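You operate a simulated robot arm through the tools that you are given. There is no shell and no other tool. Be economical: measure what you need, move in short steps, check, and stop when the job is done.

The job below is to be done with a simulated robot arm. You get a single attempt, and the scene is never put back.

## Task
Zero the counter and wind on 5 m by the crank.
Fine: open the end clamp before you wind and shut it after; the counter ends on 5 m.

Only the result counts: the job must be done as asked and must still hold three seconds after the hand-in. Knocking over, shifting, dropping, spilling or breaking anything else fails it.

## Robot
A 7-joint arm with a two-finger parallel gripper, fixed in place. Base frame: the origin is at the foot of the arm, x ahead of it, y to its left, z up; the work surface is at about z = 900. Units: mm, degrees, N and s.
With the tool pointing down near the work surface it reaches from about 240 to 680 mm from the base axis. Its first joint turns from -66.0 to 66.0 degrees. Payload 2.4 kg.
The tool frame sits at the grasp point between the pads (the TCP): z along the fingers, y along the line on which they close. The tips reach 30 mm beyond it. The gripper opens to 94 mm. The fingers are 28 mm wide and 10 mm thick; the gripper's body (50 by 96 mm) begins 55 mm behind the TCP.
Orientation is that of the tool frame in the base frame, as a unit quaternion [w, x, y, z]. With the fingers straight down and closing along the base's y, the tool's x points along the base's -x, its y along +y and its z along -z.

## Interface
- The arm moves only by the tool servo_tool. Its argument "series" is a list of rows, each a list of 7 numbers: the shift along the base's x, y, z in mm, then the turn, a rotation vector about the base's x, y, z in degrees, then the gripper command, from -1 (fully open) to 1 (shut), values between in proportion. In form: [[tx, ty, tz, wx, wy, wz, grip], ...]. A call has 1 to 10 rows; each row shifts and turns the commanded pose from where the row before left it. A row lasts 0.2 s, in which the tool goes at most 50 mm and 8.6 degrees; a call with a longer step from one row to the next is refused whole, and so is a gripper value outside its range. Where a pose cannot be reached the arm comes as near as it can. A force on the tool above 40 N (or 10 N above the force at the start of the call, whichever is more), or a blocked arm, ends the call early, and 0.2 s more pass. Each finger travels about 153 mm/s and halts on what it meets, pressing with about 38 N; the grip force reading is that of the motor and also rises with nothing between the fingers. The clock runs only during rows and for 0.2 s after the last one: add rows that do not move to give the fingers time. The reply holds the time, the measured pose of the TCP, the force on the tool along the base axes, the opening and the grip force, in the units named above and with some noise, with the torque about the TCP (base axes, N m) and any sound that the robot's microphone picked up.
- Cameras (640 x 400 px; columns grow to the right, rows downward): "scene" is fixed at [40.5, 491.4, 1424.3]; the picture's right is [-0.63, -0.78, 0.00], its down [-0.59, 0.48, -0.65] and it looks along [0.50, -0.41, -0.76] (base axes); focal length 214 px, centre (320, 200). "wrist" rides on the gripper at [76, 14, -102] in the tool frame; the picture's right is [-0.18, 0.98, 0.00], its down [-0.75, -0.14, -0.64] and it looks along [-0.63, -0.12, 0.77] (tool axes); focal length 243 px, centre (320, 200). There is no depth. A picture from a camera that has moved, and an enlarged one, comes with that camera's place and axes in the base frame and with its lens.
- get_image(camera): a new picture of that camera. The clock stands still meanwhile.
- close_up(camera, box): a new picture of the part [left, top, right, bottom] of that camera's present view, enlarged. The clock stands still meanwhile.
- sign_off(): hands the job in; it is judged then, once.

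Work in short steps. Places have to be worked out from the pictures, the camera data and where the tool is seen: move nearer, look again, correct. Check each grasp and each placing, and mend what went wrong. You have 120 turns and 64 pictures in all, those below and enlarged ones among them. Open the gripper and draw the arm clear of the work before you hand the job in, unless the task says otherwise; then end with one line.

The tools are called after "Request:" as name(argument=value, ...) on one line, values as JSON. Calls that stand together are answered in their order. servo_tool: Moves the arm, as the interface text tells. Its arguments: {"type":"object","properties":{"series":{"type":"array"}},"required":["series"]} The other tools are called the same way: get_image (camera) takes a picture; close_up (camera, box) takes an enlarged picture of a part of a camera's view; sign_off () hands the job in.

At the start:

```text
time_s: 0.0
ee_pos: [325.8, 115.8, 1352.0]
ee_rot: [0.001, 0.0, 1.0, 0.0]
force: [0.9, -0.6, -0.3]
ft_torque: [0.0, 0.0, 0.01]
grip_width: 93.8
finger_force: 0.1
```

scene: 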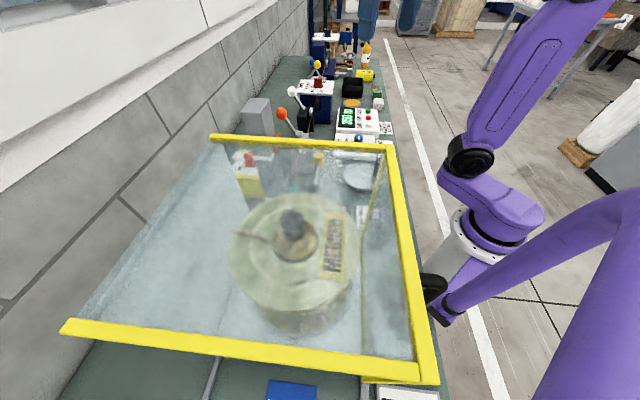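
wrist: 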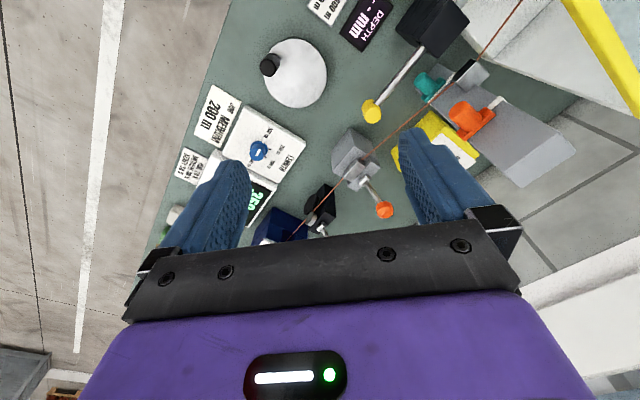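

The scene is busy: a guarded drum, counters, levers and plates with writing. I take enlarged views to read the labels and find the parts.

Request:
close_up(camera="scene", box=[220, 20, 420, 145])

Request:
close_up(camera="wrist", box=[160, 0, 400, 150])

Request:
close_up(camera="wrist", box=[160, 90, 400, 240])

Request:
close_up(camera="wrist", box=[340, 0, 640, 190])

```text
3.20 times, centred on (320, 82) of scene
camera zoom: at [40.5, 491.4, 1424.3], right [-0.63, -0.78, 0.0], down [-0.59, 0.48, -0.65], along [0.5, -0.41, -0.76], focal length 686 px, centre (320, 576)
```

zoom: 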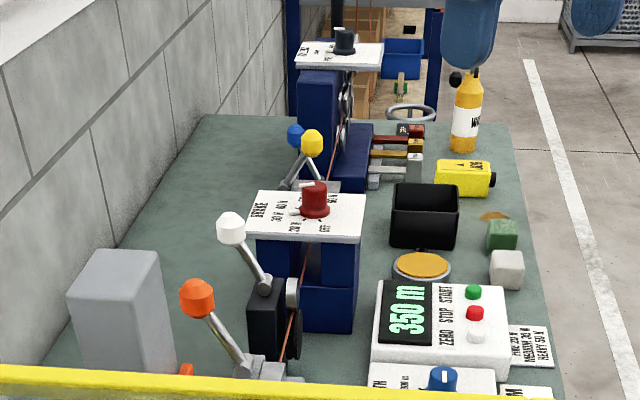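

```text
2.67 times, centred on (280, 75) of wrist
camera zoom: at [248.4, 127.8, 1456.1], right [0.18, 0.98, 0.0], down [0.75, -0.14, 0.64], along [0.63, -0.12, -0.77], focal length 647 px, centre (427, 533)
```

zoom: 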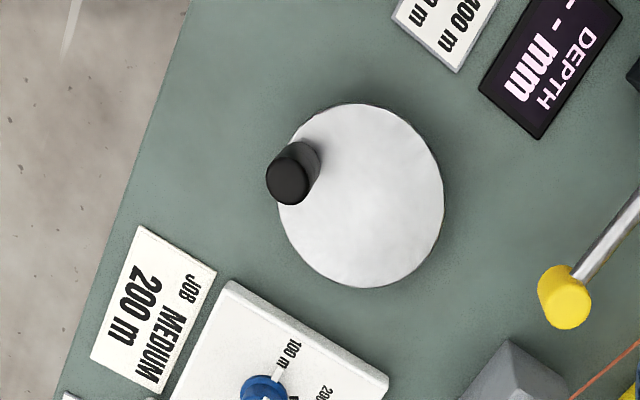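

```text
2.67 times, centred on (280, 165) of wrist
camera zoom: at [248.4, 127.8, 1456.1], right [0.18, 0.98, 0.0], down [0.75, -0.14, 0.64], along [0.63, -0.12, -0.77], focal length 647 px, centre (427, 293)
```

zoom: 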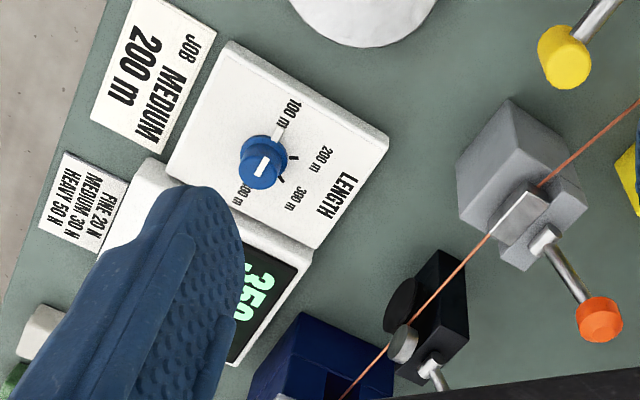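

```text
2.11 times, centred on (490, 95) of wrist
camera zoom: at [248.4, 127.8, 1456.1], right [0.18, 0.98, 0.0], down [0.75, -0.14, 0.64], along [0.63, -0.12, -0.77], focal length 511 px, centre (-38, 421)
```

zoom: 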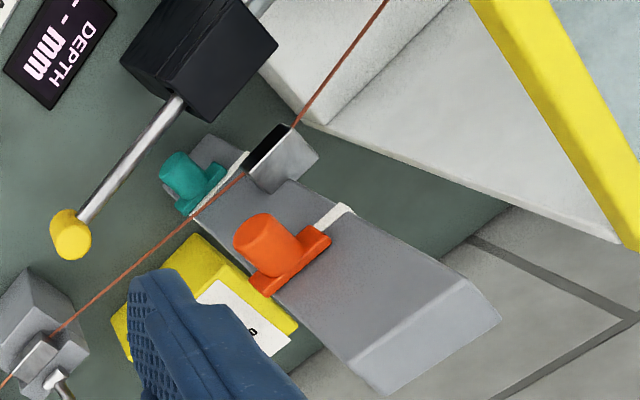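

The wire runs from the far end through several clamps towards the guarded drum. I shift the hand sideways at the present height to survey the rest of the bench.

Request:
servo_tool(series=[[0, -45, 0, 0, 0, 0, -1], [0, -45, 0, 0, 0, 0, -1], [0, -45, 0, 0, 0, 0, -1], [0, -45, 0, 0, 0, 0, -1], [0, -45, 0, 0, 0, 0, -1], [0, 0, 0, 0, 0, 0, -1]])

Request:
get_image(camera="wrist")

Request:
get_image(camera="scene")

```text
time_s: 1.4
ee_pos: [325.2, -111.0, 1353.4]
ee_rot: [0.0, 0.0, 1.0, -0.001]
force: [0.2, 0.2, -0.2]
ft_torque: [0.0, -0.03, -0.02]
grip_width: 93.9
finger_force: 0.1
```

```text
57 pictures are left
camera wrist: at [247.6, -97.9, 1456.3], right [0.18, 0.98, 0.0], down [0.75, -0.14, 0.64], along [0.63, -0.12, -0.77], focal length 243 px, centre (320, 200)
```

wrist: 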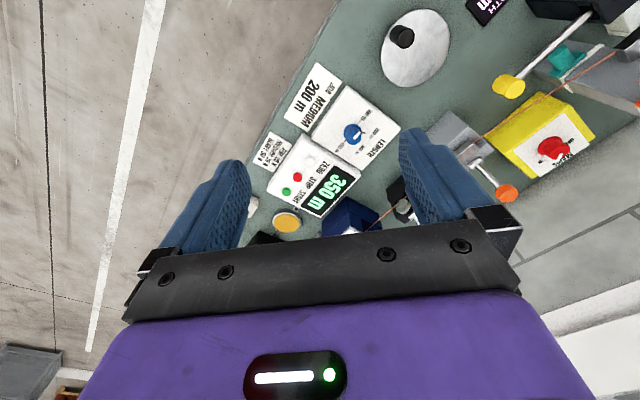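

```text
56 pictures are left
```

scene: 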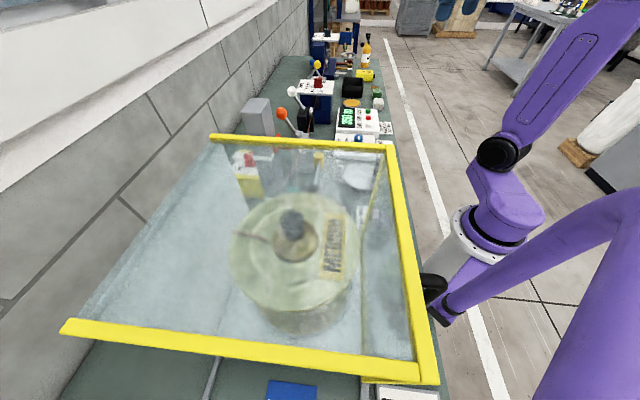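

I enlarge the right part of this view to see the clamp blocks and what they are labelled.

Request:
close_up(camera="wrist", box=[390, 0, 640, 210])

Request:
close_up(camera="wrist", box=[230, 60, 420, 250])

Request:
close_up(camera="scene", box=[290, 0, 400, 70])

Request:
close_up(camera="scene", box=[225, 70, 395, 210])

```text
1.90 times, centred on (515, 105) of wrist
camera zoom: at [247.6, -97.9, 1456.3], right [0.18, 0.98, 0.0], down [0.75, -0.14, 0.64], along [0.63, -0.12, -0.77], focal length 462 px, centre (-51, 381)
```

zoom: 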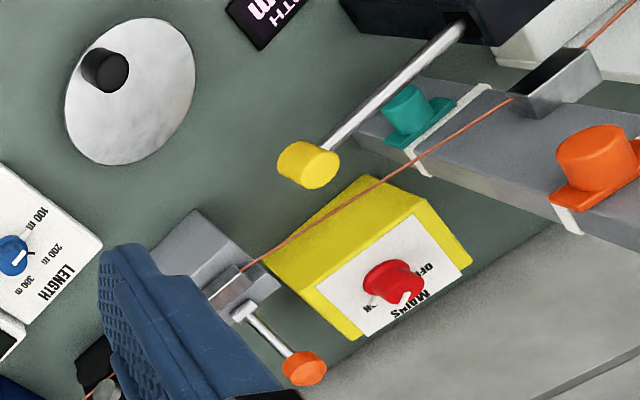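

```text
2.11 times, centred on (325, 155) of wrist
camera zoom: at [247.6, -97.9, 1456.3], right [0.18, 0.98, 0.0], down [0.75, -0.14, 0.64], along [0.63, -0.12, -0.77], focal length 511 px, centre (310, 295)
```

zoom: 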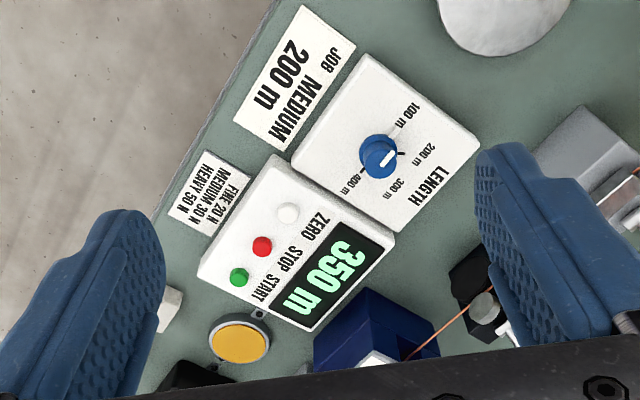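

```text
5.71 times, centred on (345, 35) of scene
camera zoom: at [40.5, 491.3, 1424.3], right [-0.63, -0.78, 0.0], down [-0.59, 0.48, -0.65], along [0.5, -0.41, -0.76], focal length 1226 px, centre (177, 1143)
```

zoom: 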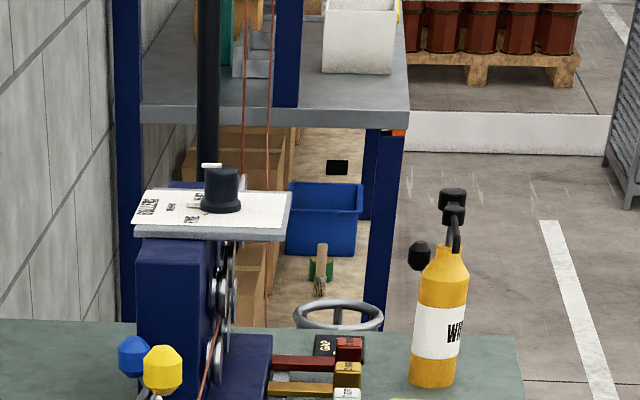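

```text
2.86 times, centred on (310, 140) of scene
camera zoom: at [40.5, 491.3, 1424.3], right [-0.63, -0.78, 0.0], down [-0.59, 0.48, -0.65], along [0.5, -0.41, -0.76], focal length 613 px, centre (349, 371)
```

zoom: 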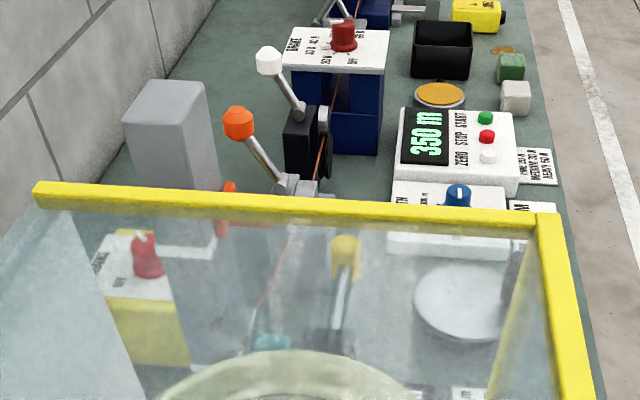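

The crank disc triangulates to about (353, 61, 930), and the guard's front edge runs roughly from (200, 223) to (402, 429) at z ≈ 1213, so I keep away from that. I move in to view the orange-lever block and the measuring wheel more closely.

Request:
servo_tool(series=[[10, 45, 0, 0, 0, 0, -1], [10, 45, 0, 0, 0, 0, -1], [10, 45, -10, 0, 0, 0, -1], [10, 45, -20, 0, 0, 0, -1], [10, 31, -30, 0, 0, 0, -1], [0, 0, -40, 0, 0, 0, -1], [0, 0, 0, 0, 0, 0, -1]])

Request:
get_image(camera="wrist")

```text
refused: row 4 steps farther than a row can; nothing moved
```

```text
51 pictures are left
camera wrist: at [247.6, -97.9, 1456.3], right [0.18, 0.98, 0.0], down [0.75, -0.14, 0.64], along [0.63, -0.12, -0.77], focal length 243 px, centre (320, 200)
```

wrist: 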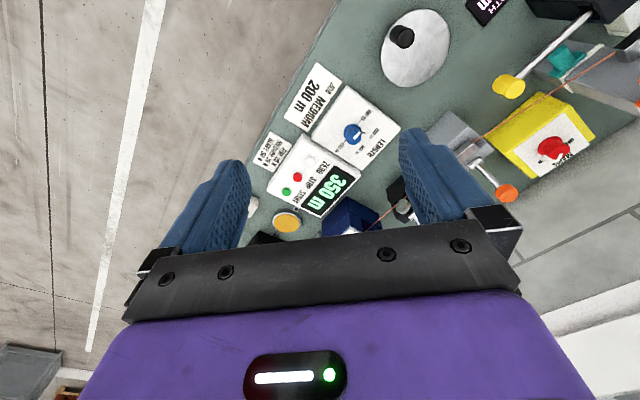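

A row was too long, so nothing moved. I repeat the same move with shorter rows.

Request:
servo_tool(series=[[10, 42, 0, 0, 0, 0, -1], [10, 42, 0, 0, 0, 0, -1], [10, 42, -10, 0, 0, 0, -1], [10, 42, -20, 0, 0, 0, -1], [10, 32, -30, 0, 0, 0, -1], [0, 10, -40, 0, 0, 0, -1], [0, 0, 0, 0, 0, 0, -1]])

Request:
get_image(camera="wrist")

```text
time_s: 3.0
ee_pos: [375.4, 100.3, 1254.1]
ee_rot: [-0.001, 0.0, 1.0, 0.001]
force: [-0.2, -0.3, 0.3]
ft_torque: [-0.01, 0.0, -0.02]
grip_width: 94.0
finger_force: 0.2
```

```text
50 pictures are left
camera wrist: at [297.9, 113.8, 1357.4], right [0.18, 0.98, 0.0], down [0.75, -0.14, 0.64], along [0.63, -0.12, -0.77], focal length 243 px, centre (320, 200)
```

wrist: 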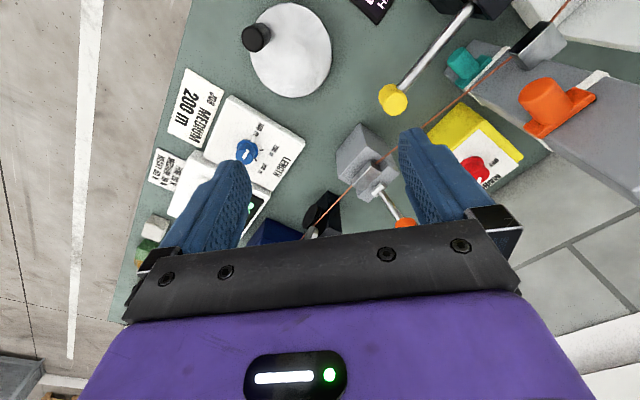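

Request:
close_up(camera="wrist", box=[290, 80, 450, 240])

Request:
close_up(camera="wrist", box=[370, 0, 610, 150])

```text
2.50 times, centred on (370, 160) of wrist
camera zoom: at [297.9, 113.8, 1357.4], right [0.18, 0.98, 0.0], down [0.75, -0.14, 0.64], along [0.63, -0.12, -0.77], focal length 606 px, centre (195, 300)
```

zoom: 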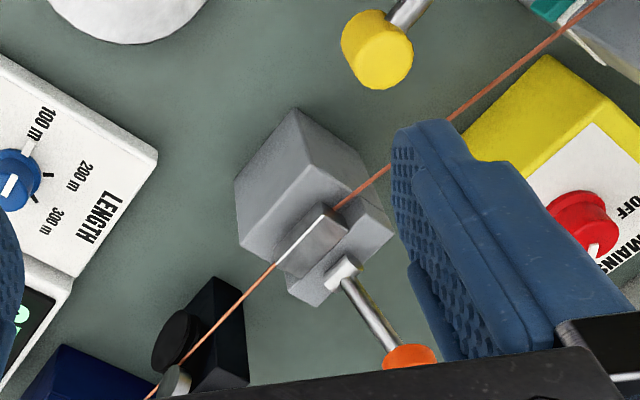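

```text
2.67 times, centred on (490, 75) of wrist
camera zoom: at [297.9, 113.8, 1357.4], right [0.18, 0.98, 0.0], down [0.75, -0.14, 0.64], along [0.63, -0.12, -0.77], focal length 647 px, centre (-133, 533)
```

zoom: 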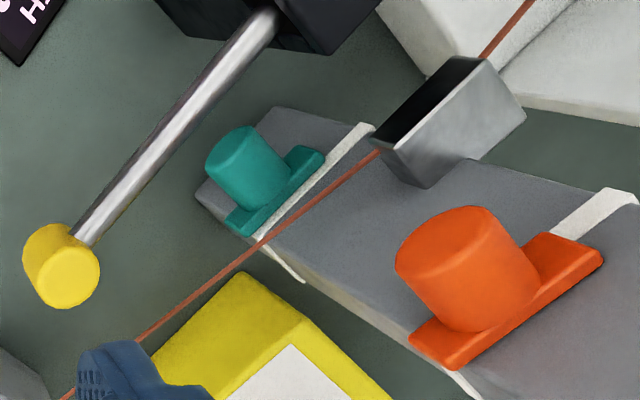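

The wire is at about z = 1045 and the end clamp (grey block, orange lever) at about (511, 157), lever knob near (587, 194, 1097). I go closer with the clamp between the fingers to see its jaws.

Request:
servo_tool(series=[[30, 20, -20, 0, 0, 0, -1], [30, 20, -30, 0, 0, 0, -1], [20, 10, -30, 0, 0, 0, -1], [0, 0, 0, 0, 0, 0, -1]])

Request:
get_image(camera="wrist")

```text
time_s: 4.0
ee_pos: [456.2, 151.0, 1173.2]
ee_rot: [0.001, 0.001, 1.0, 0.0]
force: [0.3, -0.1, 0.5]
ft_torque: [0.01, 0.01, -0.01]
grip_width: 93.9
finger_force: 0.1
```

```text
47 pictures are left
camera wrist: at [378.5, 164.4, 1276.5], right [0.18, 0.98, 0.0], down [0.75, -0.14, 0.64], along [0.63, -0.12, -0.77], focal length 243 px, centre (320, 200)
```

wrist: 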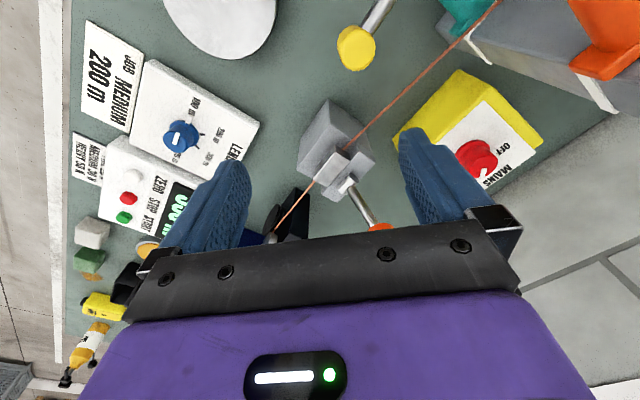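

Request:
close_up(camera="wrist", box=[260, 80, 420, 240])

Request:
close_up(camera="wrist", box=[60, 120, 260, 250])

```text
2.50 times, centred on (340, 160) of wrist
camera zoom: at [378.5, 164.4, 1276.5], right [0.18, 0.98, 0.0], down [0.75, -0.14, 0.64], along [0.63, -0.12, -0.77], focal length 606 px, centre (270, 300)
```

zoom: 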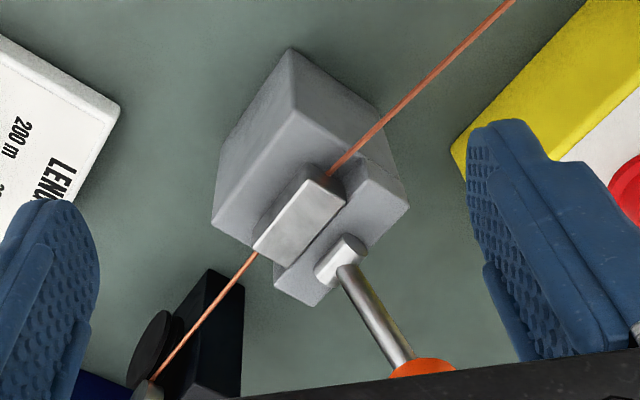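

```text
3.08 times, centred on (160, 185) of wrist
camera zoom: at [378.5, 164.4, 1276.5], right [0.18, 0.98, 0.0], down [0.75, -0.14, 0.64], along [0.63, -0.12, -0.77], focal length 746 px, centre (812, 246)
```

zoom: 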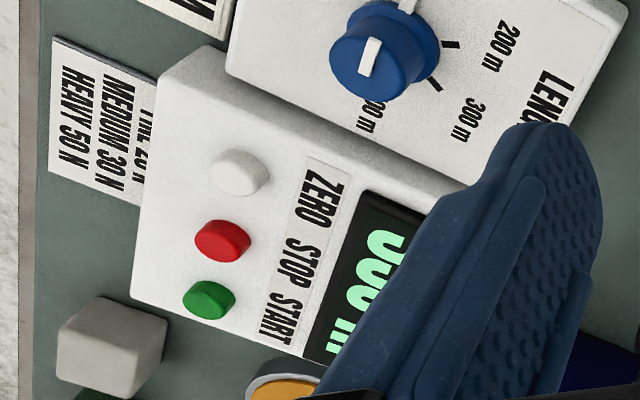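

The clamp's top jaw sits on the wire with its lever leaning away from the robot. First the counter: the ZERO button triangulates to (545, -180, 940), so I close the fingers and move above it.

Request:
servo_tool(series=[[11, -41, 5, 0, 0, 0, 0], [11, -41, 5, 0, 0, 0, 1], [11, -41, 0, 0, 0, 0, 1], [11, -41, 0, 0, 0, 0, 1], [11, -41, 0, 0, 0, 0, 1], [11, -41, 0, 0, 0, 0, 1], [11, -41, 0, 0, 0, 0, 1], [12, -44, 0, 0, 0, 0, 1], [0, 0, -40, 0, 0, 0, 1], [0, 0, -40, 0, 0, 0, 1]])

Request:
get_image(camera="wrist")

```text
time_s: 6.2
ee_pos: [544.7, -181.4, 1103.2]
ee_rot: [0.001, 0.0, 1.0, 0.0]
force: [0.1, -0.3, 0.9]
ft_torque: [0.02, 0.02, 0.01]
grip_width: 0.0
finger_force: 33.0
```

```text
44 pictures are left
camera wrist: at [466.4, -167.7, 1207.0], right [0.18, 0.98, 0.0], down [0.75, -0.14, 0.64], along [0.63, -0.12, -0.77], focal length 243 px, centre (320, 200)
```

wrist: 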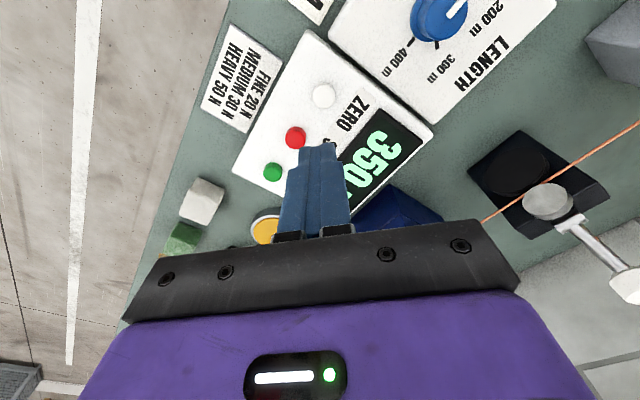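

ZERO confirmed at (545, -179). I lower the closed fingertips onto it gently.

Request:
servo_tool(series=[[0, 2, -40, 0, 0, 0, 1], [0, 0, -40, 0, 0, 0, 1], [0, 0, -30, 0, 0, 0, 1], [0, 0, -14, 0, 0, 0, 1], [0, 0, -3, 0, 0, 0, 1], [0, 0, -3, 0, 0, 0, 1], [0, 0, 0, 0, 0, 0, 1]])

Request:
close_up(camera="wrist", box=[220, 20, 480, 240])

```text
time_s: 7.8
ee_pos: [543.5, -178.5, 973.6]
ee_rot: [0.002, 0.0, 1.0, 0.0]
force: [-6.2, -1.1, 15.8]
ft_torque: [0.03, 0.16, -0.01]
grip_width: 0.1
finger_force: 33.4
heard: click
```

```text
1.82 times, centred on (350, 130) of wrist
camera zoom: at [467.0, -166.6, 1077.0], right [0.18, 0.98, 0.0], down [0.75, -0.14, 0.64], along [0.63, -0.12, -0.77], focal length 441 px, centre (266, 327)
```

zoom: 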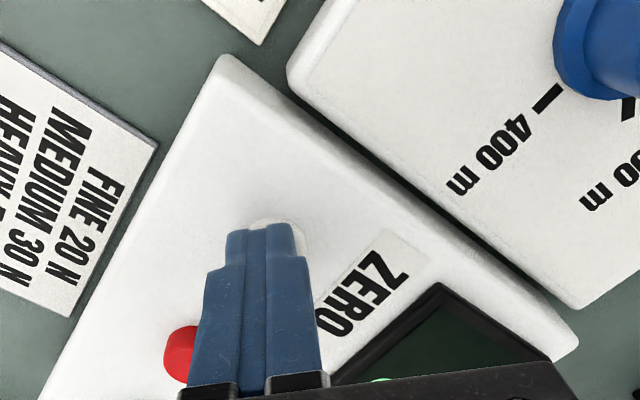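

A click was heard at the button. I lift off and check the counter.

Request:
servo_tool(series=[[0, 0, 30, 0, 0, 0, 1], [0, 0, 45, 0, 0, 0, 1], [-20, 0, 40, 0, 0, 0, 1], [-30, 0, 30, 0, 0, 0, 1], [-40, 0, 20, 0, 0, 0, 1], [-30, 0, 20, 0, 0, 0, 1], [0, 0, 0, 0, 0, 0, -1], [0, 0, 0, 0, 0, 0, -1]])

Request:
get_image(camera="wrist")

```text
time_s: 9.6
ee_pos: [423.2, -177.3, 1157.9]
ee_rot: [0.0, 0.0, 1.0, 0.0]
force: [0.2, -0.2, -1.0]
ft_torque: [-0.02, 0.02, -0.02]
grip_width: 93.8
finger_force: 0.1
```

```text
42 pictures are left
camera wrist: at [346.7, -164.2, 1260.1], right [0.18, 0.98, 0.0], down [0.75, -0.14, 0.64], along [0.63, -0.12, -0.77], focal length 243 px, centre (320, 200)
```

wrist: 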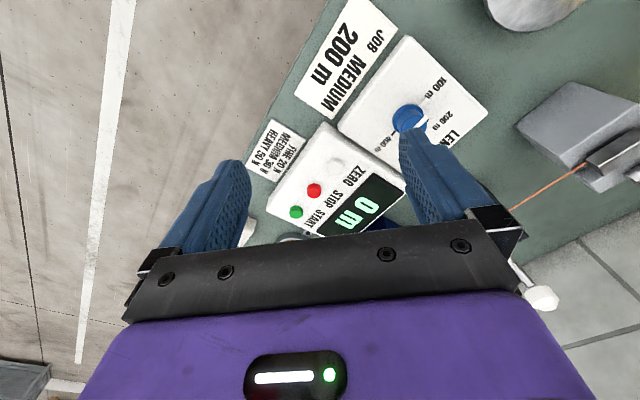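

The counter reads 0 m. Now I inspect the brake knob and levers in the scene view before touching the clamp.

Request:
close_up(camera="scene", box=[295, 75, 345, 107])

Request:
close_up(camera="scene", box=[255, 80, 345, 140])

```text
12.50 times, centred on (320, 91) of scene
camera zoom: at [40.5, 491.4, 1424.3], right [-0.63, -0.78, 0.0], down [-0.59, 0.48, -0.65], along [0.5, -0.41, -0.76], focal length 2681 px, centre (320, 1562)
```

zoom: 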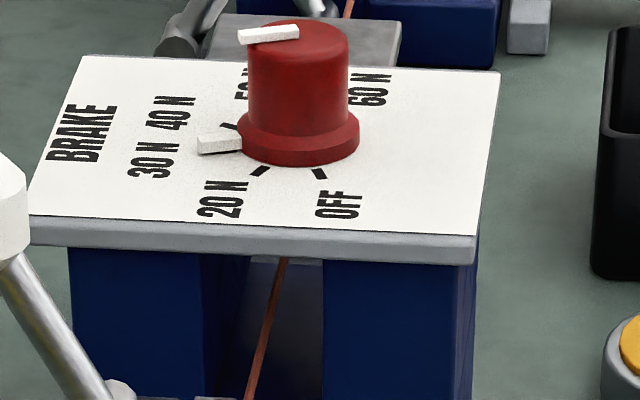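

```text
6.67 times, centred on (300, 110) of scene
camera zoom: at [40.5, 491.4, 1424.3], right [-0.63, -0.78, 0.0], down [-0.59, 0.48, -0.65], along [0.5, -0.41, -0.76], focal length 1430 px, centre (453, 800)
```

zoom: 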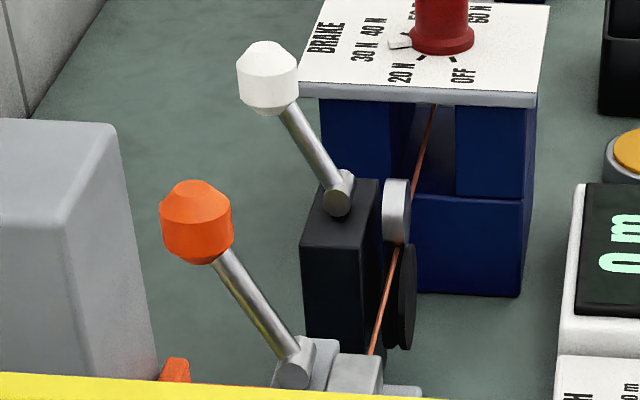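

Clamp lever: pivot about (565, 165, 1028), knob about (588, 193, 1102), swinging across the wire. The brake is at 30 N and was not asked for, so I leave it. I move above the knob with the hand turned so the fingers straddle it.

Request:
servo_tool(series=[[10, 25, 35, 0, 0, -7.8, -1], [17, 40, 20, 0, 0, -7.8, -1], [17, 41, 0, 0, 0, -7.8, -1], [17, 41, 0, 0, 0, -7.8, -1], [17, 41, 0, 0, 0, -7.8, -1], [17, 41, 0, 0, 0, 0, -1], [17, 41, 0, 0, 0, 0, -1], [18, 41, 0, 0, 0, 0, -1], [18, 41, 0, 0, 0, 0, -1], [17, 18, 0, 0, 0, 0, -1]])

Request:
get_image(camera="wrist")

Request:
close_up(camera="scene", box=[220, 20, 380, 140])

```text
time_s: 11.8
ee_pos: [579.4, 189.4, 1212.5]
ee_rot: [-0.001, 0.334, 0.943, -0.001]
force: [0.0, -0.2, 0.8]
ft_torque: [0.02, -0.03, -0.03]
grip_width: 93.8
finger_force: 0.1
out of reach, approached as far as the arm can: row 10
```

```text
39 pictures are left
camera wrist: at [530.7, 247.5, 1315.1], right [0.76, 0.65, 0.0], down [0.5, -0.58, 0.64], along [0.41, -0.49, -0.77], focal length 243 px, centre (320, 200)
```

wrist: 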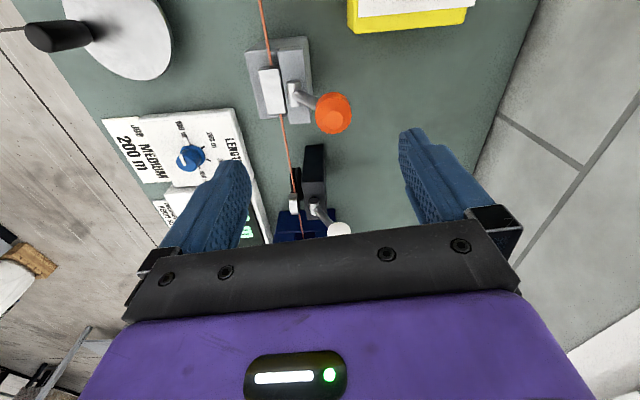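

```text
3.33 times, centred on (300, 80) of scene
camera zoom: at [40.5, 491.4, 1424.3], right [-0.63, -0.78, 0.0], down [-0.59, 0.48, -0.65], along [0.5, -0.41, -0.76], focal length 715 px, centre (387, 600)
```

zoom: 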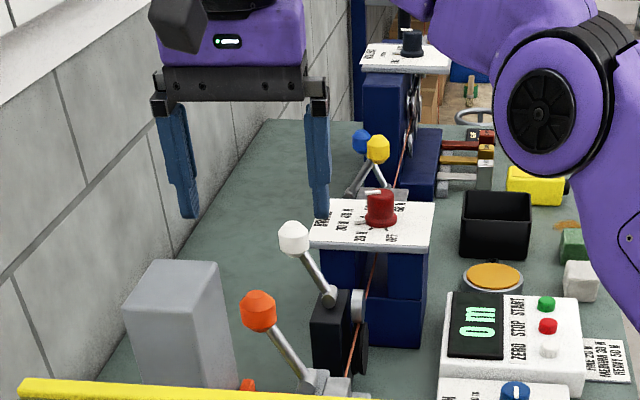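

The knob checks out at (589, 195, 1102). I lower the open fingers around it.

Request:
servo_tool(series=[[0, 0, -35, 0, 0, 0, -0.6], [0, 0, -35, 0, 0, 0, -0.6], [0, 1, -28, 0, 0, 0, -0.6], [0, 0, 0, 0, 0, 0, -0.6]])

Request:
close_up(camera="scene", box=[220, 50, 380, 150])

Request:
get_image(camera="wrist")

```text
time_s: 12.8
ee_pos: [580.2, 188.6, 1115.3]
ee_rot: [0.0, 0.334, 0.943, -0.001]
force: [0.0, -0.3, 0.7]
ft_torque: [0.02, 0.01, 0.03]
grip_width: 75.2
finger_force: 0.1
```

```text
4.00 times, centred on (300, 100) of scene
camera zoom: at [40.5, 491.4, 1424.3], right [-0.63, -0.78, 0.0], down [-0.59, 0.48, -0.65], along [0.5, -0.41, -0.76], focal length 858 px, centre (400, 600)
```

zoom: 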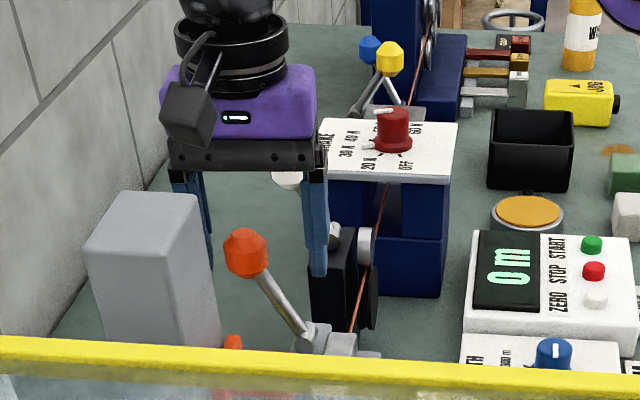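

```text
36 pictures are left
camera wrist: at [530.3, 246.8, 1219.0], right [0.76, 0.65, 0.0], down [0.5, -0.58, 0.64], along [0.42, -0.49, -0.77], focal length 243 px, centre (320, 200)
```

wrist: 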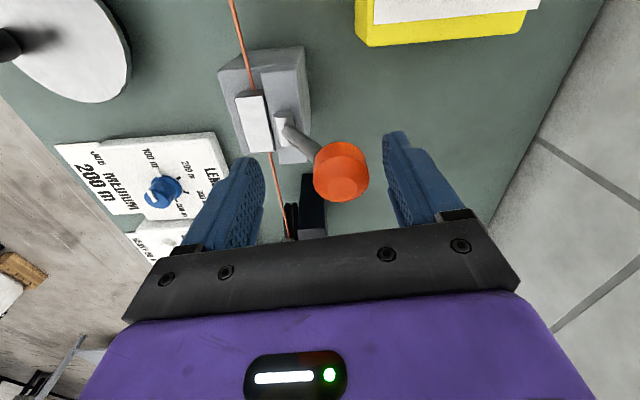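

The knob sits between the fingers. I push it across the wire towards the robot in small steps and watch force and sound.

Request:
servo_tool(series=[[-7.5, -9, 0, 0, 0, 0, -0.6], [-7.5, -9, 0, 0, 0, 0, -0.6], [-7.5, -9, 0, 0, 0, 0, -0.6], [0, 0, 0, 0, 0, 0, -0.6]])

Request:
get_image(camera="wrist")

```text
time_s: 13.8
ee_pos: [559.5, 161.8, 1113.5]
ee_rot: [0.0, 0.334, 0.943, 0.0]
force: [0.3, 0.5, 0.5]
ft_torque: [0.03, -0.01, -0.01]
grip_width: 75.4
finger_force: 0.8
```

```text
35 pictures are left
camera wrist: at [508.3, 219.5, 1216.9], right [0.76, 0.65, 0.0], down [0.5, -0.58, 0.64], along [0.42, -0.49, -0.77], focal length 243 px, centre (320, 200)
```

wrist: 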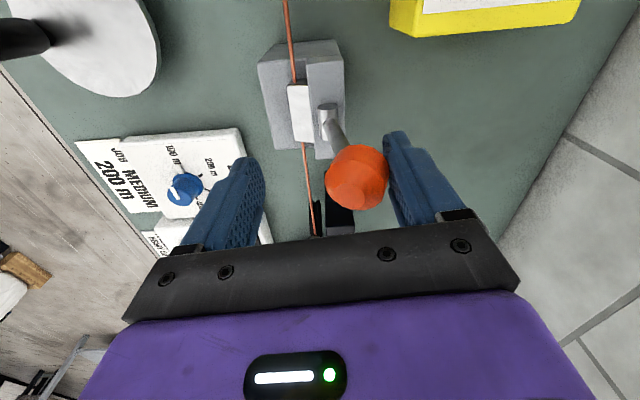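

The lever moves freely with the finger. I continue past upright.

Request:
servo_tool(series=[[-7.5, -9, 0, 0, 0, 0, -0.6], [-7.5, -9, 0, 0, 0, 0, -0.6], [-7.5, -9, 0, 0, 0, 0, -0.6], [0, 0, 0, 0, 0, 0, -0.6]])

Request:
get_image(camera="wrist")

```text
time_s: 14.8
ee_pos: [536.7, 135.9, 1115.0]
ee_rot: [0.0, 0.334, 0.942, 0.0]
force: [-0.2, 1.1, 0.0]
ft_torque: [-0.02, 0.0, 0.04]
grip_width: 75.5
finger_force: 0.4
```

```text
34 pictures are left
camera wrist: at [485.5, 193.4, 1217.4], right [0.76, 0.65, 0.0], down [0.5, -0.58, 0.64], along [0.42, -0.49, -0.77], focal length 243 px, centre (320, 200)
```

wrist: 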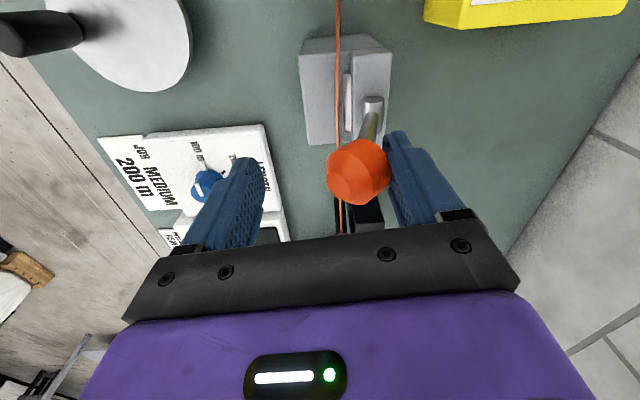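

The jaw plate has swung off the wire, so this way opens it. I carry on to the lever's stop.

Request:
servo_tool(series=[[-5, -6, 0, 0, 0, 0, -0.6], [-5, -6, 0, 0, 0, 0, -0.6], [-5, -6, 0, 0, 0, 0, -0.6], [0, 0, 0, 0, 0, 0, -0.6]])

Request:
get_image(camera="wrist")

```text
time_s: 15.8
ee_pos: [523.0, 118.1, 1114.5]
ee_rot: [0.002, 0.333, 0.943, 0.002]
force: [6.3, 8.0, -0.7]
ft_torque: [-0.01, -0.15, -0.02]
grip_width: 81.0
finger_force: 5.0
```

```text
33 pictures are left
camera wrist: at [471.2, 176.8, 1217.3], right [0.76, 0.65, 0.0], down [0.5, -0.58, 0.64], along [0.42, -0.49, -0.77], focal length 243 px, centre (320, 200)
```

wrist: 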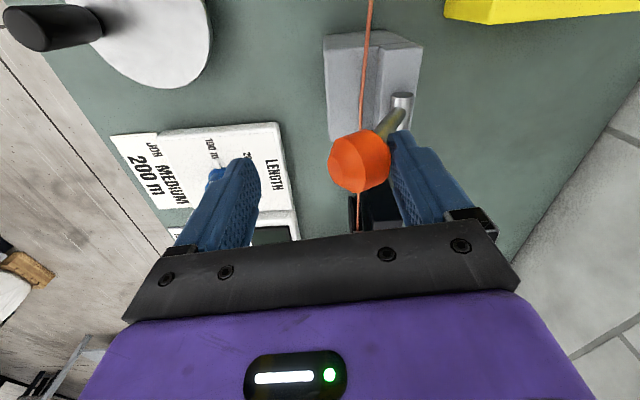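

The lever meets its stop with the jaw off the wire: the clamp is open. I ease back, lift off, turn the hand and go to look at the crank.

Request:
servo_tool(series=[[6, 7.3, 0, 0, 0, 0, -1], [0, 0, 35, 0, 0, 0, -1], [0, 0, 35, 0, 0, 0, -1], [-30, -20, 15, 0, 0, 8.2, -1], [-30, -20, 0, 0, 0, 8.2, -1], [-30, -20, 0, 0, 0, 8.2, -1], [-30, -20, 0, 0, 0, 8.2, -1], [-20, -20, 0, 0, 0, 8.2, -1], [0, 0, 0, 0, 0, 8.2, -1], [0, 0, 0, 0, 0, 8.2, -1]])

Request:
get_image(camera="wrist")

Request:
close_up(camera="scene", box=[255, 80, 395, 200])

```text
time_s: 18.0
ee_pos: [388.4, 22.9, 1199.3]
ee_rot: [0.0, -0.162, 0.987, 0.0]
force: [0.3, 0.7, 0.1]
ft_torque: [-0.02, 0.0, -0.01]
grip_width: 94.0
finger_force: 0.2
```

```text
32 pictures are left
camera wrist: at [310.5, 12.2, 1302.2], right [-0.14, 0.99, 0.0], down [0.76, 0.11, 0.64], along [0.64, 0.09, -0.77], focal length 243 px, centre (320, 200)
```

wrist: 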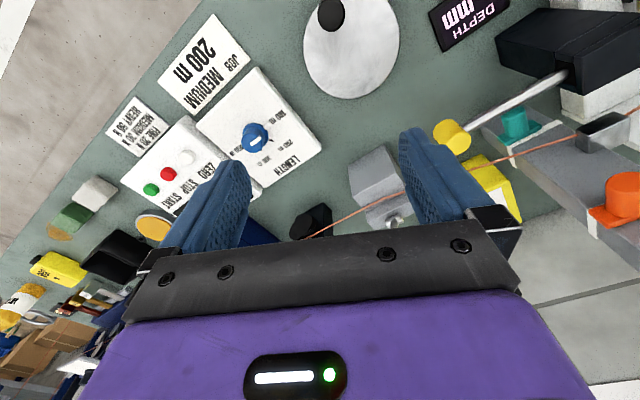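

```text
3.33 times, centred on (325, 140) of scene
camera zoom: at [40.5, 491.4, 1424.3], right [-0.63, -0.78, 0.0], down [-0.59, 0.48, -0.65], along [0.5, -0.41, -0.76], focal length 715 px, centre (303, 400)
```

zoom: 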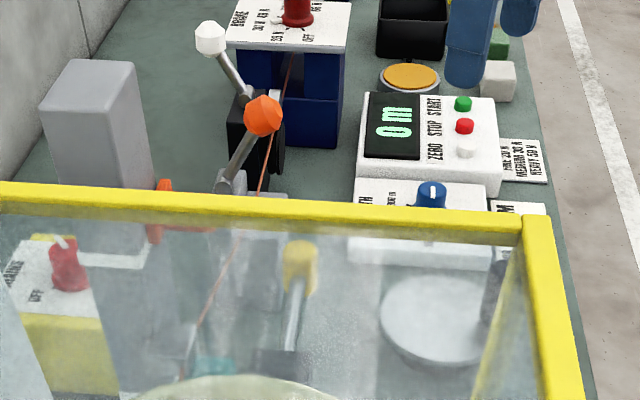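

The crank handle stands at about (323, 26), z 935–1004, on a disc centred near (353, 60), radius about 46. I move above the handle with open fingers.

Request:
servo_tool(series=[[-30, 1, -25, 0, 0, 0, -1], [-30, 1, -35, 0, 0, 0, -1], [-5, 1, -40, 0, 0, 0, -1], [0, 0, -39, 0, 0, 0, -1], [0, 0, 0, 0, 0, 0, -1]])

Request:
get_image(camera="wrist")

Request:
close_up(camera="scene", box=[255, 80, 455, 220])

```text
time_s: 19.2
ee_pos: [321.4, 29.0, 1060.4]
ee_rot: [0.001, -0.161, 0.987, 0.0]
force: [0.1, -0.2, 0.3]
ft_torque: [-0.02, -0.01, 0.03]
grip_width: 93.9
finger_force: 0.0
```

```text
30 pictures are left
camera wrist: at [243.6, 18.1, 1163.2], right [-0.14, 0.99, 0.0], down [0.76, 0.1, 0.64], along [0.64, 0.09, -0.77], focal length 243 px, centre (320, 200)
```

wrist: 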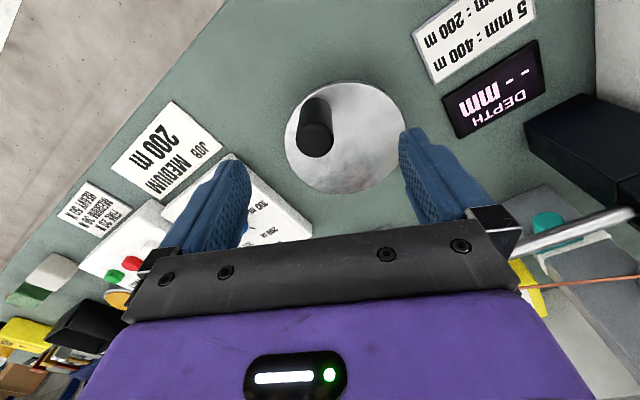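

```text
2.86 times, centred on (355, 150) of scene
camera zoom: at [40.5, 491.4, 1424.3], right [-0.63, -0.78, 0.0], down [-0.59, 0.48, -0.65], along [0.5, -0.41, -0.76], focal length 613 px, centre (220, 343)
```

zoom: 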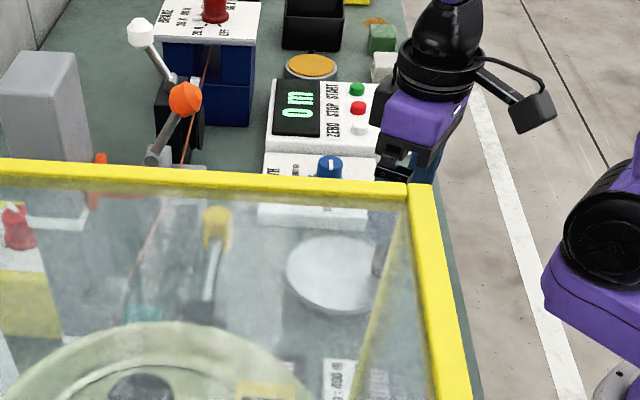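

The handle is centred below at (322.5, 28). I descend around it and close the fingers.

Request:
servo_tool(series=[[1, -1, -40, 0, 0, 0, -1], [0, 0, -35, 0, 0, 0, -1], [0, 0, 0, 0, 0, 0, 0.5], [0, 0, 0, 0, 0, 0, 1], [0, 0, 0, 0, 0, 0, 1]])

Request:
get_image(camera="wrist")

```text
time_s: 20.4
ee_pos: [323.3, 27.6, 983.5]
ee_rot: [-0.001, -0.16, 0.987, 0.0]
force: [-3.4, -6.1, -14.2]
ft_torque: [0.29, -1.13, 0.01]
grip_width: 27.2
finger_force: 45.2
```

```text
28 pictures are left
camera wrist: at [246.2, 17.2, 1086.6], right [-0.14, 0.99, 0.0], down [0.76, 0.1, 0.64], along [0.64, 0.09, -0.77], focal length 243 px, centre (320, 200)
```

wrist: 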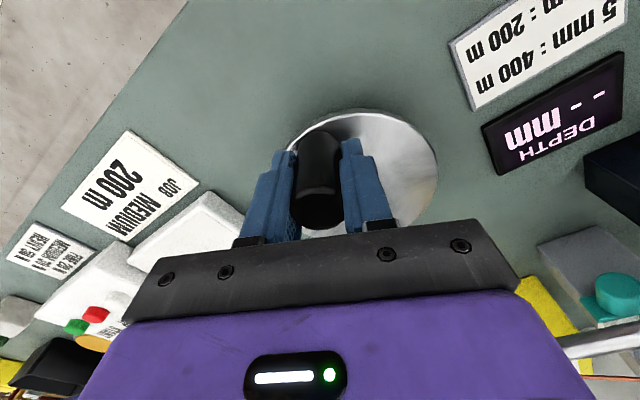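

The handle is held (27 mm). I try a short arc clockwise (seen from above) to learn the resistance.

Request:
servo_tool(series=[[-7.5, 8.3, 0, 0, 0, 0, 1], [-5, 10.1, 0, 0, 0, 0, 1], [0, 0, 0, 0, 0, 0, 1]])

```text
time_s: 21.2
ee_pos: [312.7, 48.1, 984.9]
ee_rot: [0.001, -0.161, 0.987, 0.0]
force: [8.4, 1.5, -31.7]
ft_torque: [-0.07, -0.28, 0.05]
grip_width: 27.5
finger_force: 45.5
```

The crank follows, but there is a downward pull of 32 N on the tool, so I lower the command a little and read again.

Request:
servo_tool(series=[[0, 0, -2, 0, 0, 0, 1], [0, 0, -1, 0, 0, 0, 1]])

Request:
get_image(camera="wrist")

```text
time_s: 21.8
ee_pos: [311.4, 45.8, 983.0]
ee_rot: [0.004, -0.159, 0.987, 0.001]
force: [1.1, 1.9, 33.9]
ft_torque: [-0.21, -0.07, 0.0]
grip_width: 27.2
finger_force: 45.5
```

```text
27 pictures are left
camera wrist: at [234.6, 34.9, 1085.7], right [-0.14, 0.99, 0.0], down [0.76, 0.1, 0.65], along [0.64, 0.09, -0.76], focal length 243 px, centre (320, 200)
```

wrist: 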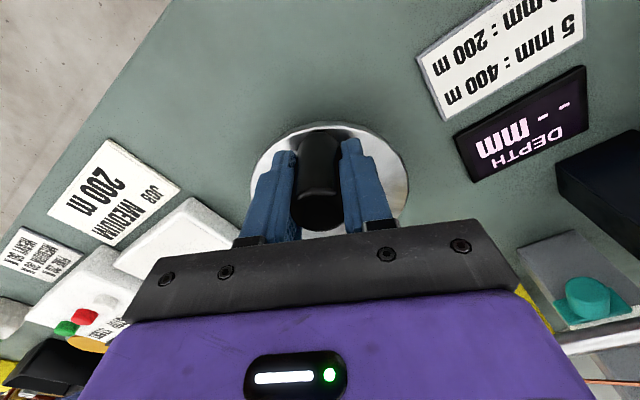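

Vertical contact is very stiff (about 22 N/mm); I raise 1.5 mm to centre it and carry on along the circle.

Request:
servo_tool(series=[[0, 0, 1.5, 0, 0, 0, 1], [-2.3, 11, 0, 0, 0, 0, 1], [0.7, 11.2, 0, 0, 0, 0, 1], [3.5, 10.6, 0, 0, 0, 0, 1], [6.1, 9.4, 0, 0, 0, 0, 1], [0, 0, 0, 0, 0, 0, 1]])

Request:
close_up(camera="scene", box=[300, 90, 460, 210])

```text
time_s: 23.2
ee_pos: [317.6, 88.0, 982.4]
ee_rot: [-0.002, -0.16, 0.987, 0.0]
force: [5.8, -8.0, -21.9]
ft_torque: [0.15, -0.59, -0.01]
grip_width: 27.3
finger_force: 45.6
```

```text
3.33 times, centred on (380, 150) of scene
camera zoom: at [40.9, 491.2, 1424.4], right [-0.63, -0.78, 0.0], down [-0.59, 0.48, -0.65], along [0.5, -0.41, -0.76], focal length 715 px, centre (120, 367)
```

zoom: 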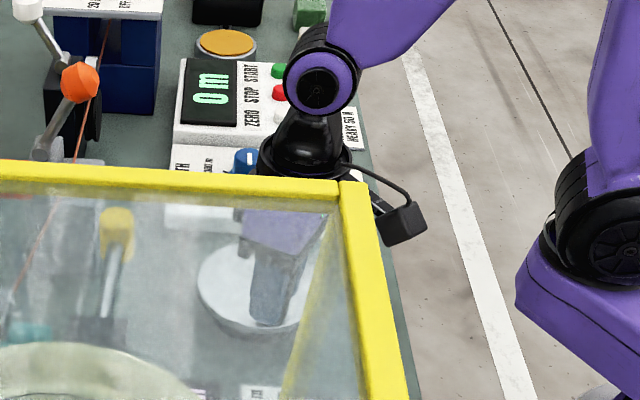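

A quarter turn done with small side forces; the counter still shows 0 m. I continue round in 20° steps.

Request:
servo_tool(series=[[11.6, 9.4, -0.7, 0, 0, 0, 1], [14.1, 4.9, 0, 0, 0, 0, 1], [15, -0.2, 0, 0, 0, 0, 1], [13.9, -5.3, 0, 0, 0, 0, 1], [11.3, -9.7, 0, 0, 0, 0, 1], [0, 0, 0, 0, 0, 0, 1]])

```text
time_s: 24.0
ee_pos: [355.1, 108.5, 982.7]
ee_rot: [0.003, -0.164, 0.987, 0.002]
force: [1.4, 7.0, -5.7]
ft_torque: [-1.18, -0.17, 0.04]
grip_width: 27.2
finger_force: 45.0
stopped in row 3: the force on the tool passed its limit at 43 N (the readings are from after the stop); the commanded pose is now the measured one
```

The force limit tripped because my circle was a bit off; the readings fit a centre of (356.5, 61.2) and radius 47.3. I continue on the corrected circle.

Request:
servo_tool(series=[[16.3, -2.4, 0, 0, 0, 0, 1], [14.4, -7.8, 0, 0, 0, 0, 1], [10.9, -12.2, 0, 0, 0, 0, 1], [6.1, -15.3, 0, 0, 0, 0, 1], [0, 0, 0, 0, 0, 0, 1]])

```text
time_s: 25.2
ee_pos: [405.2, 68.6, 984.2]
ee_rot: [0.006, -0.163, 0.987, 0.002]
force: [18.5, 2.2, -4.7]
ft_torque: [-0.46, -1.02, -0.01]
grip_width: 27.1
finger_force: 44.7
```

Refined: centre (357.7, 61), radius 48. I go on towards a full turn.

Request:
servo_tool(series=[[2.2, -18.1, 0, 0, 0, 0, 1], [-5.7, -15.7, 0, 0, 0, 0, 1], [-10.7, -12.8, 0, 0, 0, 0, 1], [-14.5, -8.3, 0, 0, 0, 0, 1], [-16.4, -2.9, 0, 0, 0, 0, 1], [-16.4, 2.9, 0, 0, 0, 0, 1], [-14.5, 8.3, 0, 0, 0, 0, 1], [0, 0, 0, 0, 0, 0, 1]])

Request:
close_up(camera="scene", box=[300, 90, 460, 210])

```text
time_s: 27.0
ee_pos: [327.5, 22.1, 983.5]
ee_rot: [0.004, -0.163, 0.987, 0.003]
force: [10.5, 10.0, 9.2]
ft_torque: [-0.87, -0.19, 0.01]
grip_width: 27.4
finger_force: 45.1
```

```text
3.33 times, centred on (380, 150) of scene
camera zoom: at [40.7, 491.7, 1424.2], right [-0.63, -0.78, 0.0], down [-0.59, 0.48, -0.65], along [0.5, -0.41, -0.76], focal length 715 px, centre (120, 367)
```

zoom: 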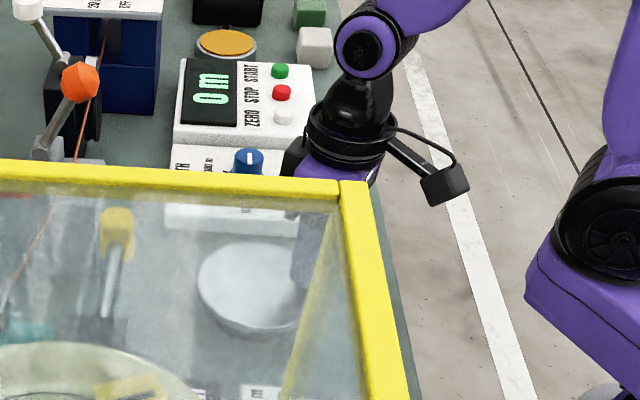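

After one turn the display still shows 0 m. I look at the whole scene to see whether the drum has turned.

Request:
get_image(camera="scene")

```text
24 pictures are left
```

scene: 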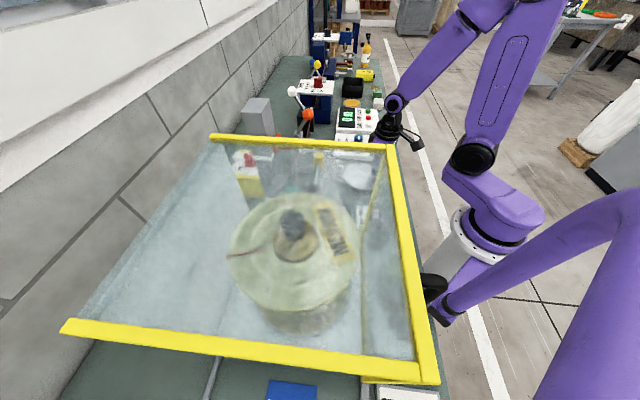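

The drum label has turned by roughly 30° counter-clockwise, which is the winding-on sense given how the wire enters, so the crank is geared down. I make a faster full turn (36° steps) and then read the counter.

Request:
servo_tool(series=[[-16.4, 24.6, 0, 0, 0, 0, 1], [2.1, 29.9, 0, 0, 0, 0, 1], [19.3, 22.9, 0, 0, 0, 0, 1], [29.1, 7.3, 0, 0, 0, 0, 1], [27.8, -11.2, 0, 0, 0, 0, 1], [15.9, -25.5, 0, 0, 0, 0, 1], [-2.1, -29.9, 0, 0, 0, 0, 1], [-19.3, -22.9, 0, 0, 0, 0, 1], [-29.1, -7.3, 0, 0, 0, 0, 1], [-27.8, 11.2, 0, 0, 0, 0, 1]])

Request:
close_up(camera="scene", box=[220, 90, 400, 310])

```text
time_s: 29.2
ee_pos: [326.6, 22.4, 982.0]
ee_rot: [0.005, -0.164, 0.986, 0.003]
force: [10.5, 7.8, 15.5]
ft_torque: [-1.24, 0.6, -0.02]
grip_width: 27.6
finger_force: 45.4
```

```text
1.82 times, centred on (310, 200) of scene
camera zoom: at [40.7, 491.6, 1424.2], right [-0.63, -0.78, 0.0], down [-0.59, 0.48, -0.65], along [0.5, -0.41, -0.76], focal length 390 px, centre (338, 200)
```

zoom: 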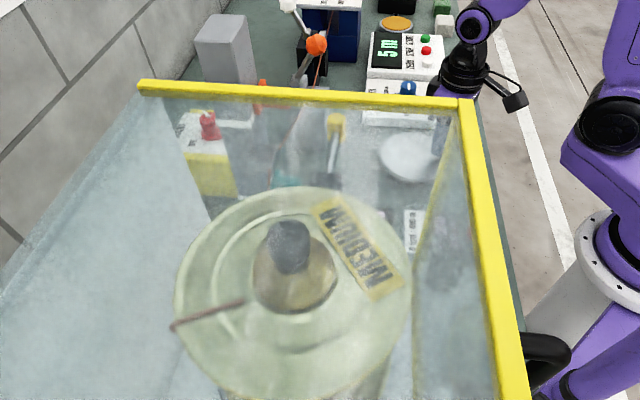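

The display seems to have changed. I zoom on it.

Request:
close_up(camera="scene", box=[325, 100, 385, 140])

```text
10.00 times, centred on (355, 120) of scene
camera zoom: at [40.7, 491.6, 1424.2], right [-0.63, -0.78, 0.0], down [-0.59, 0.48, -0.65], along [0.5, -0.41, -0.76], focal length 2145 px, centre (-30, 1000)
```

zoom: 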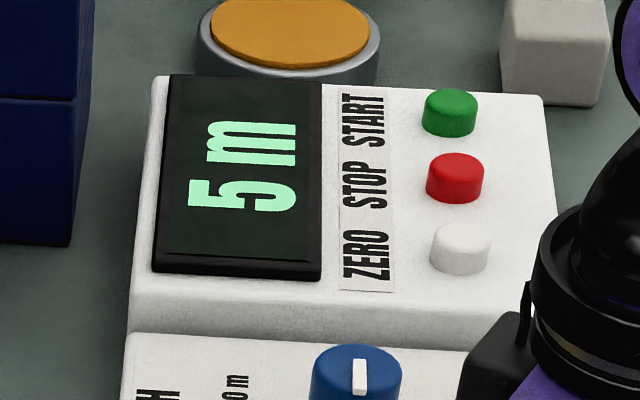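

The counter shows 5 m after two full turns. I release the handle, lift clear and check that the count holds.

Request:
servo_tool(series=[[0, 0, 0, 0, 0, 0, 0.2], [0, 0, 0, 0, 0, 0, -1], [0, 0, 0, 0, 0, 0, -1], [0, 0, 40, 0, 0, 0, -1], [0, 0, 45, 0, 0, 0, -1], [0, 0, 45, 0, 0, 0, -1], [0, 0, 45, 0, 0, 0, -1], [0, 0, 30, 0, 0, 0, -1], [0, 0, 0, 0, 0, 0, -1]])

Request:
close_up(camera="scene", box=[255, 80, 395, 170])

```text
time_s: 31.2
ee_pos: [324.7, 21.8, 1187.8]
ee_rot: [0.003, -0.163, 0.987, 0.002]
force: [0.0, 0.2, -0.1]
ft_torque: [-0.02, 0.02, 0.02]
grip_width: 94.0
finger_force: 0.0
```

```text
4.44 times, centred on (325, 125) of scene
camera zoom: at [40.5, 491.4, 1424.3], right [-0.63, -0.78, 0.0], down [-0.59, 0.48, -0.65], along [0.5, -0.41, -0.76], focal length 953 px, centre (298, 533)
```

zoom: 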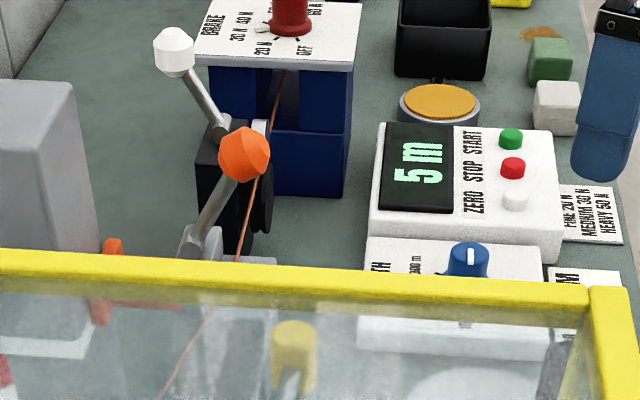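

Still 5 m after release. Now to shut the clamp: I return with the hand turned and closed fingers to the near side of the orange knob, which is now at about (531, 139, 1105).

Request:
servo_tool(series=[[25, 12, 5, 0, 0, -8.3, 0], [25, 12, 0, 0, 0, -8.3, 1], [26, 12, 0, 0, 0, -8.3, 1], [26, 12, 0, 0, 0, -8.3, 1], [26, 12, 0, 0, 0, -8.3, 1], [26, 12, 0, 0, 0, -8.3, 1], [22, 8, 0, 0, 0, -8.2, 1], [0, 0, 0, 0, 0, 0, 1]])

Request:
get_image(camera="wrist")

```text
time_s: 33.0
ee_pos: [501.3, 102.0, 1193.0]
ee_rot: [0.003, 0.337, 0.942, 0.001]
force: [0.1, 0.3, 0.6]
ft_torque: [-0.03, 0.0, 0.02]
grip_width: 0.1
finger_force: 33.2
```

```text
20 pictures are left
camera wrist: at [451.6, 161.1, 1295.9], right [0.77, 0.64, 0.01], down [0.49, -0.59, 0.65], along [0.42, -0.49, -0.76], focal length 243 px, centre (320, 200)
```

wrist: 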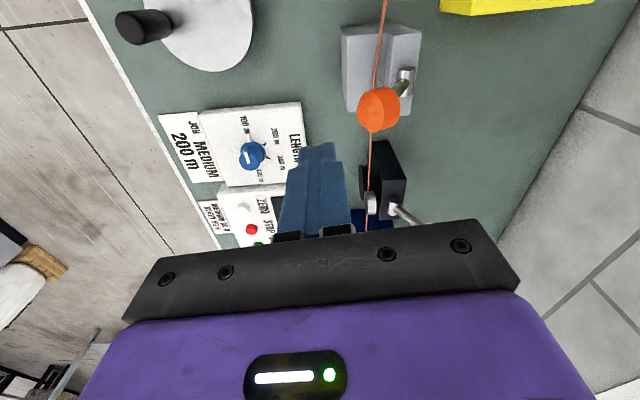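

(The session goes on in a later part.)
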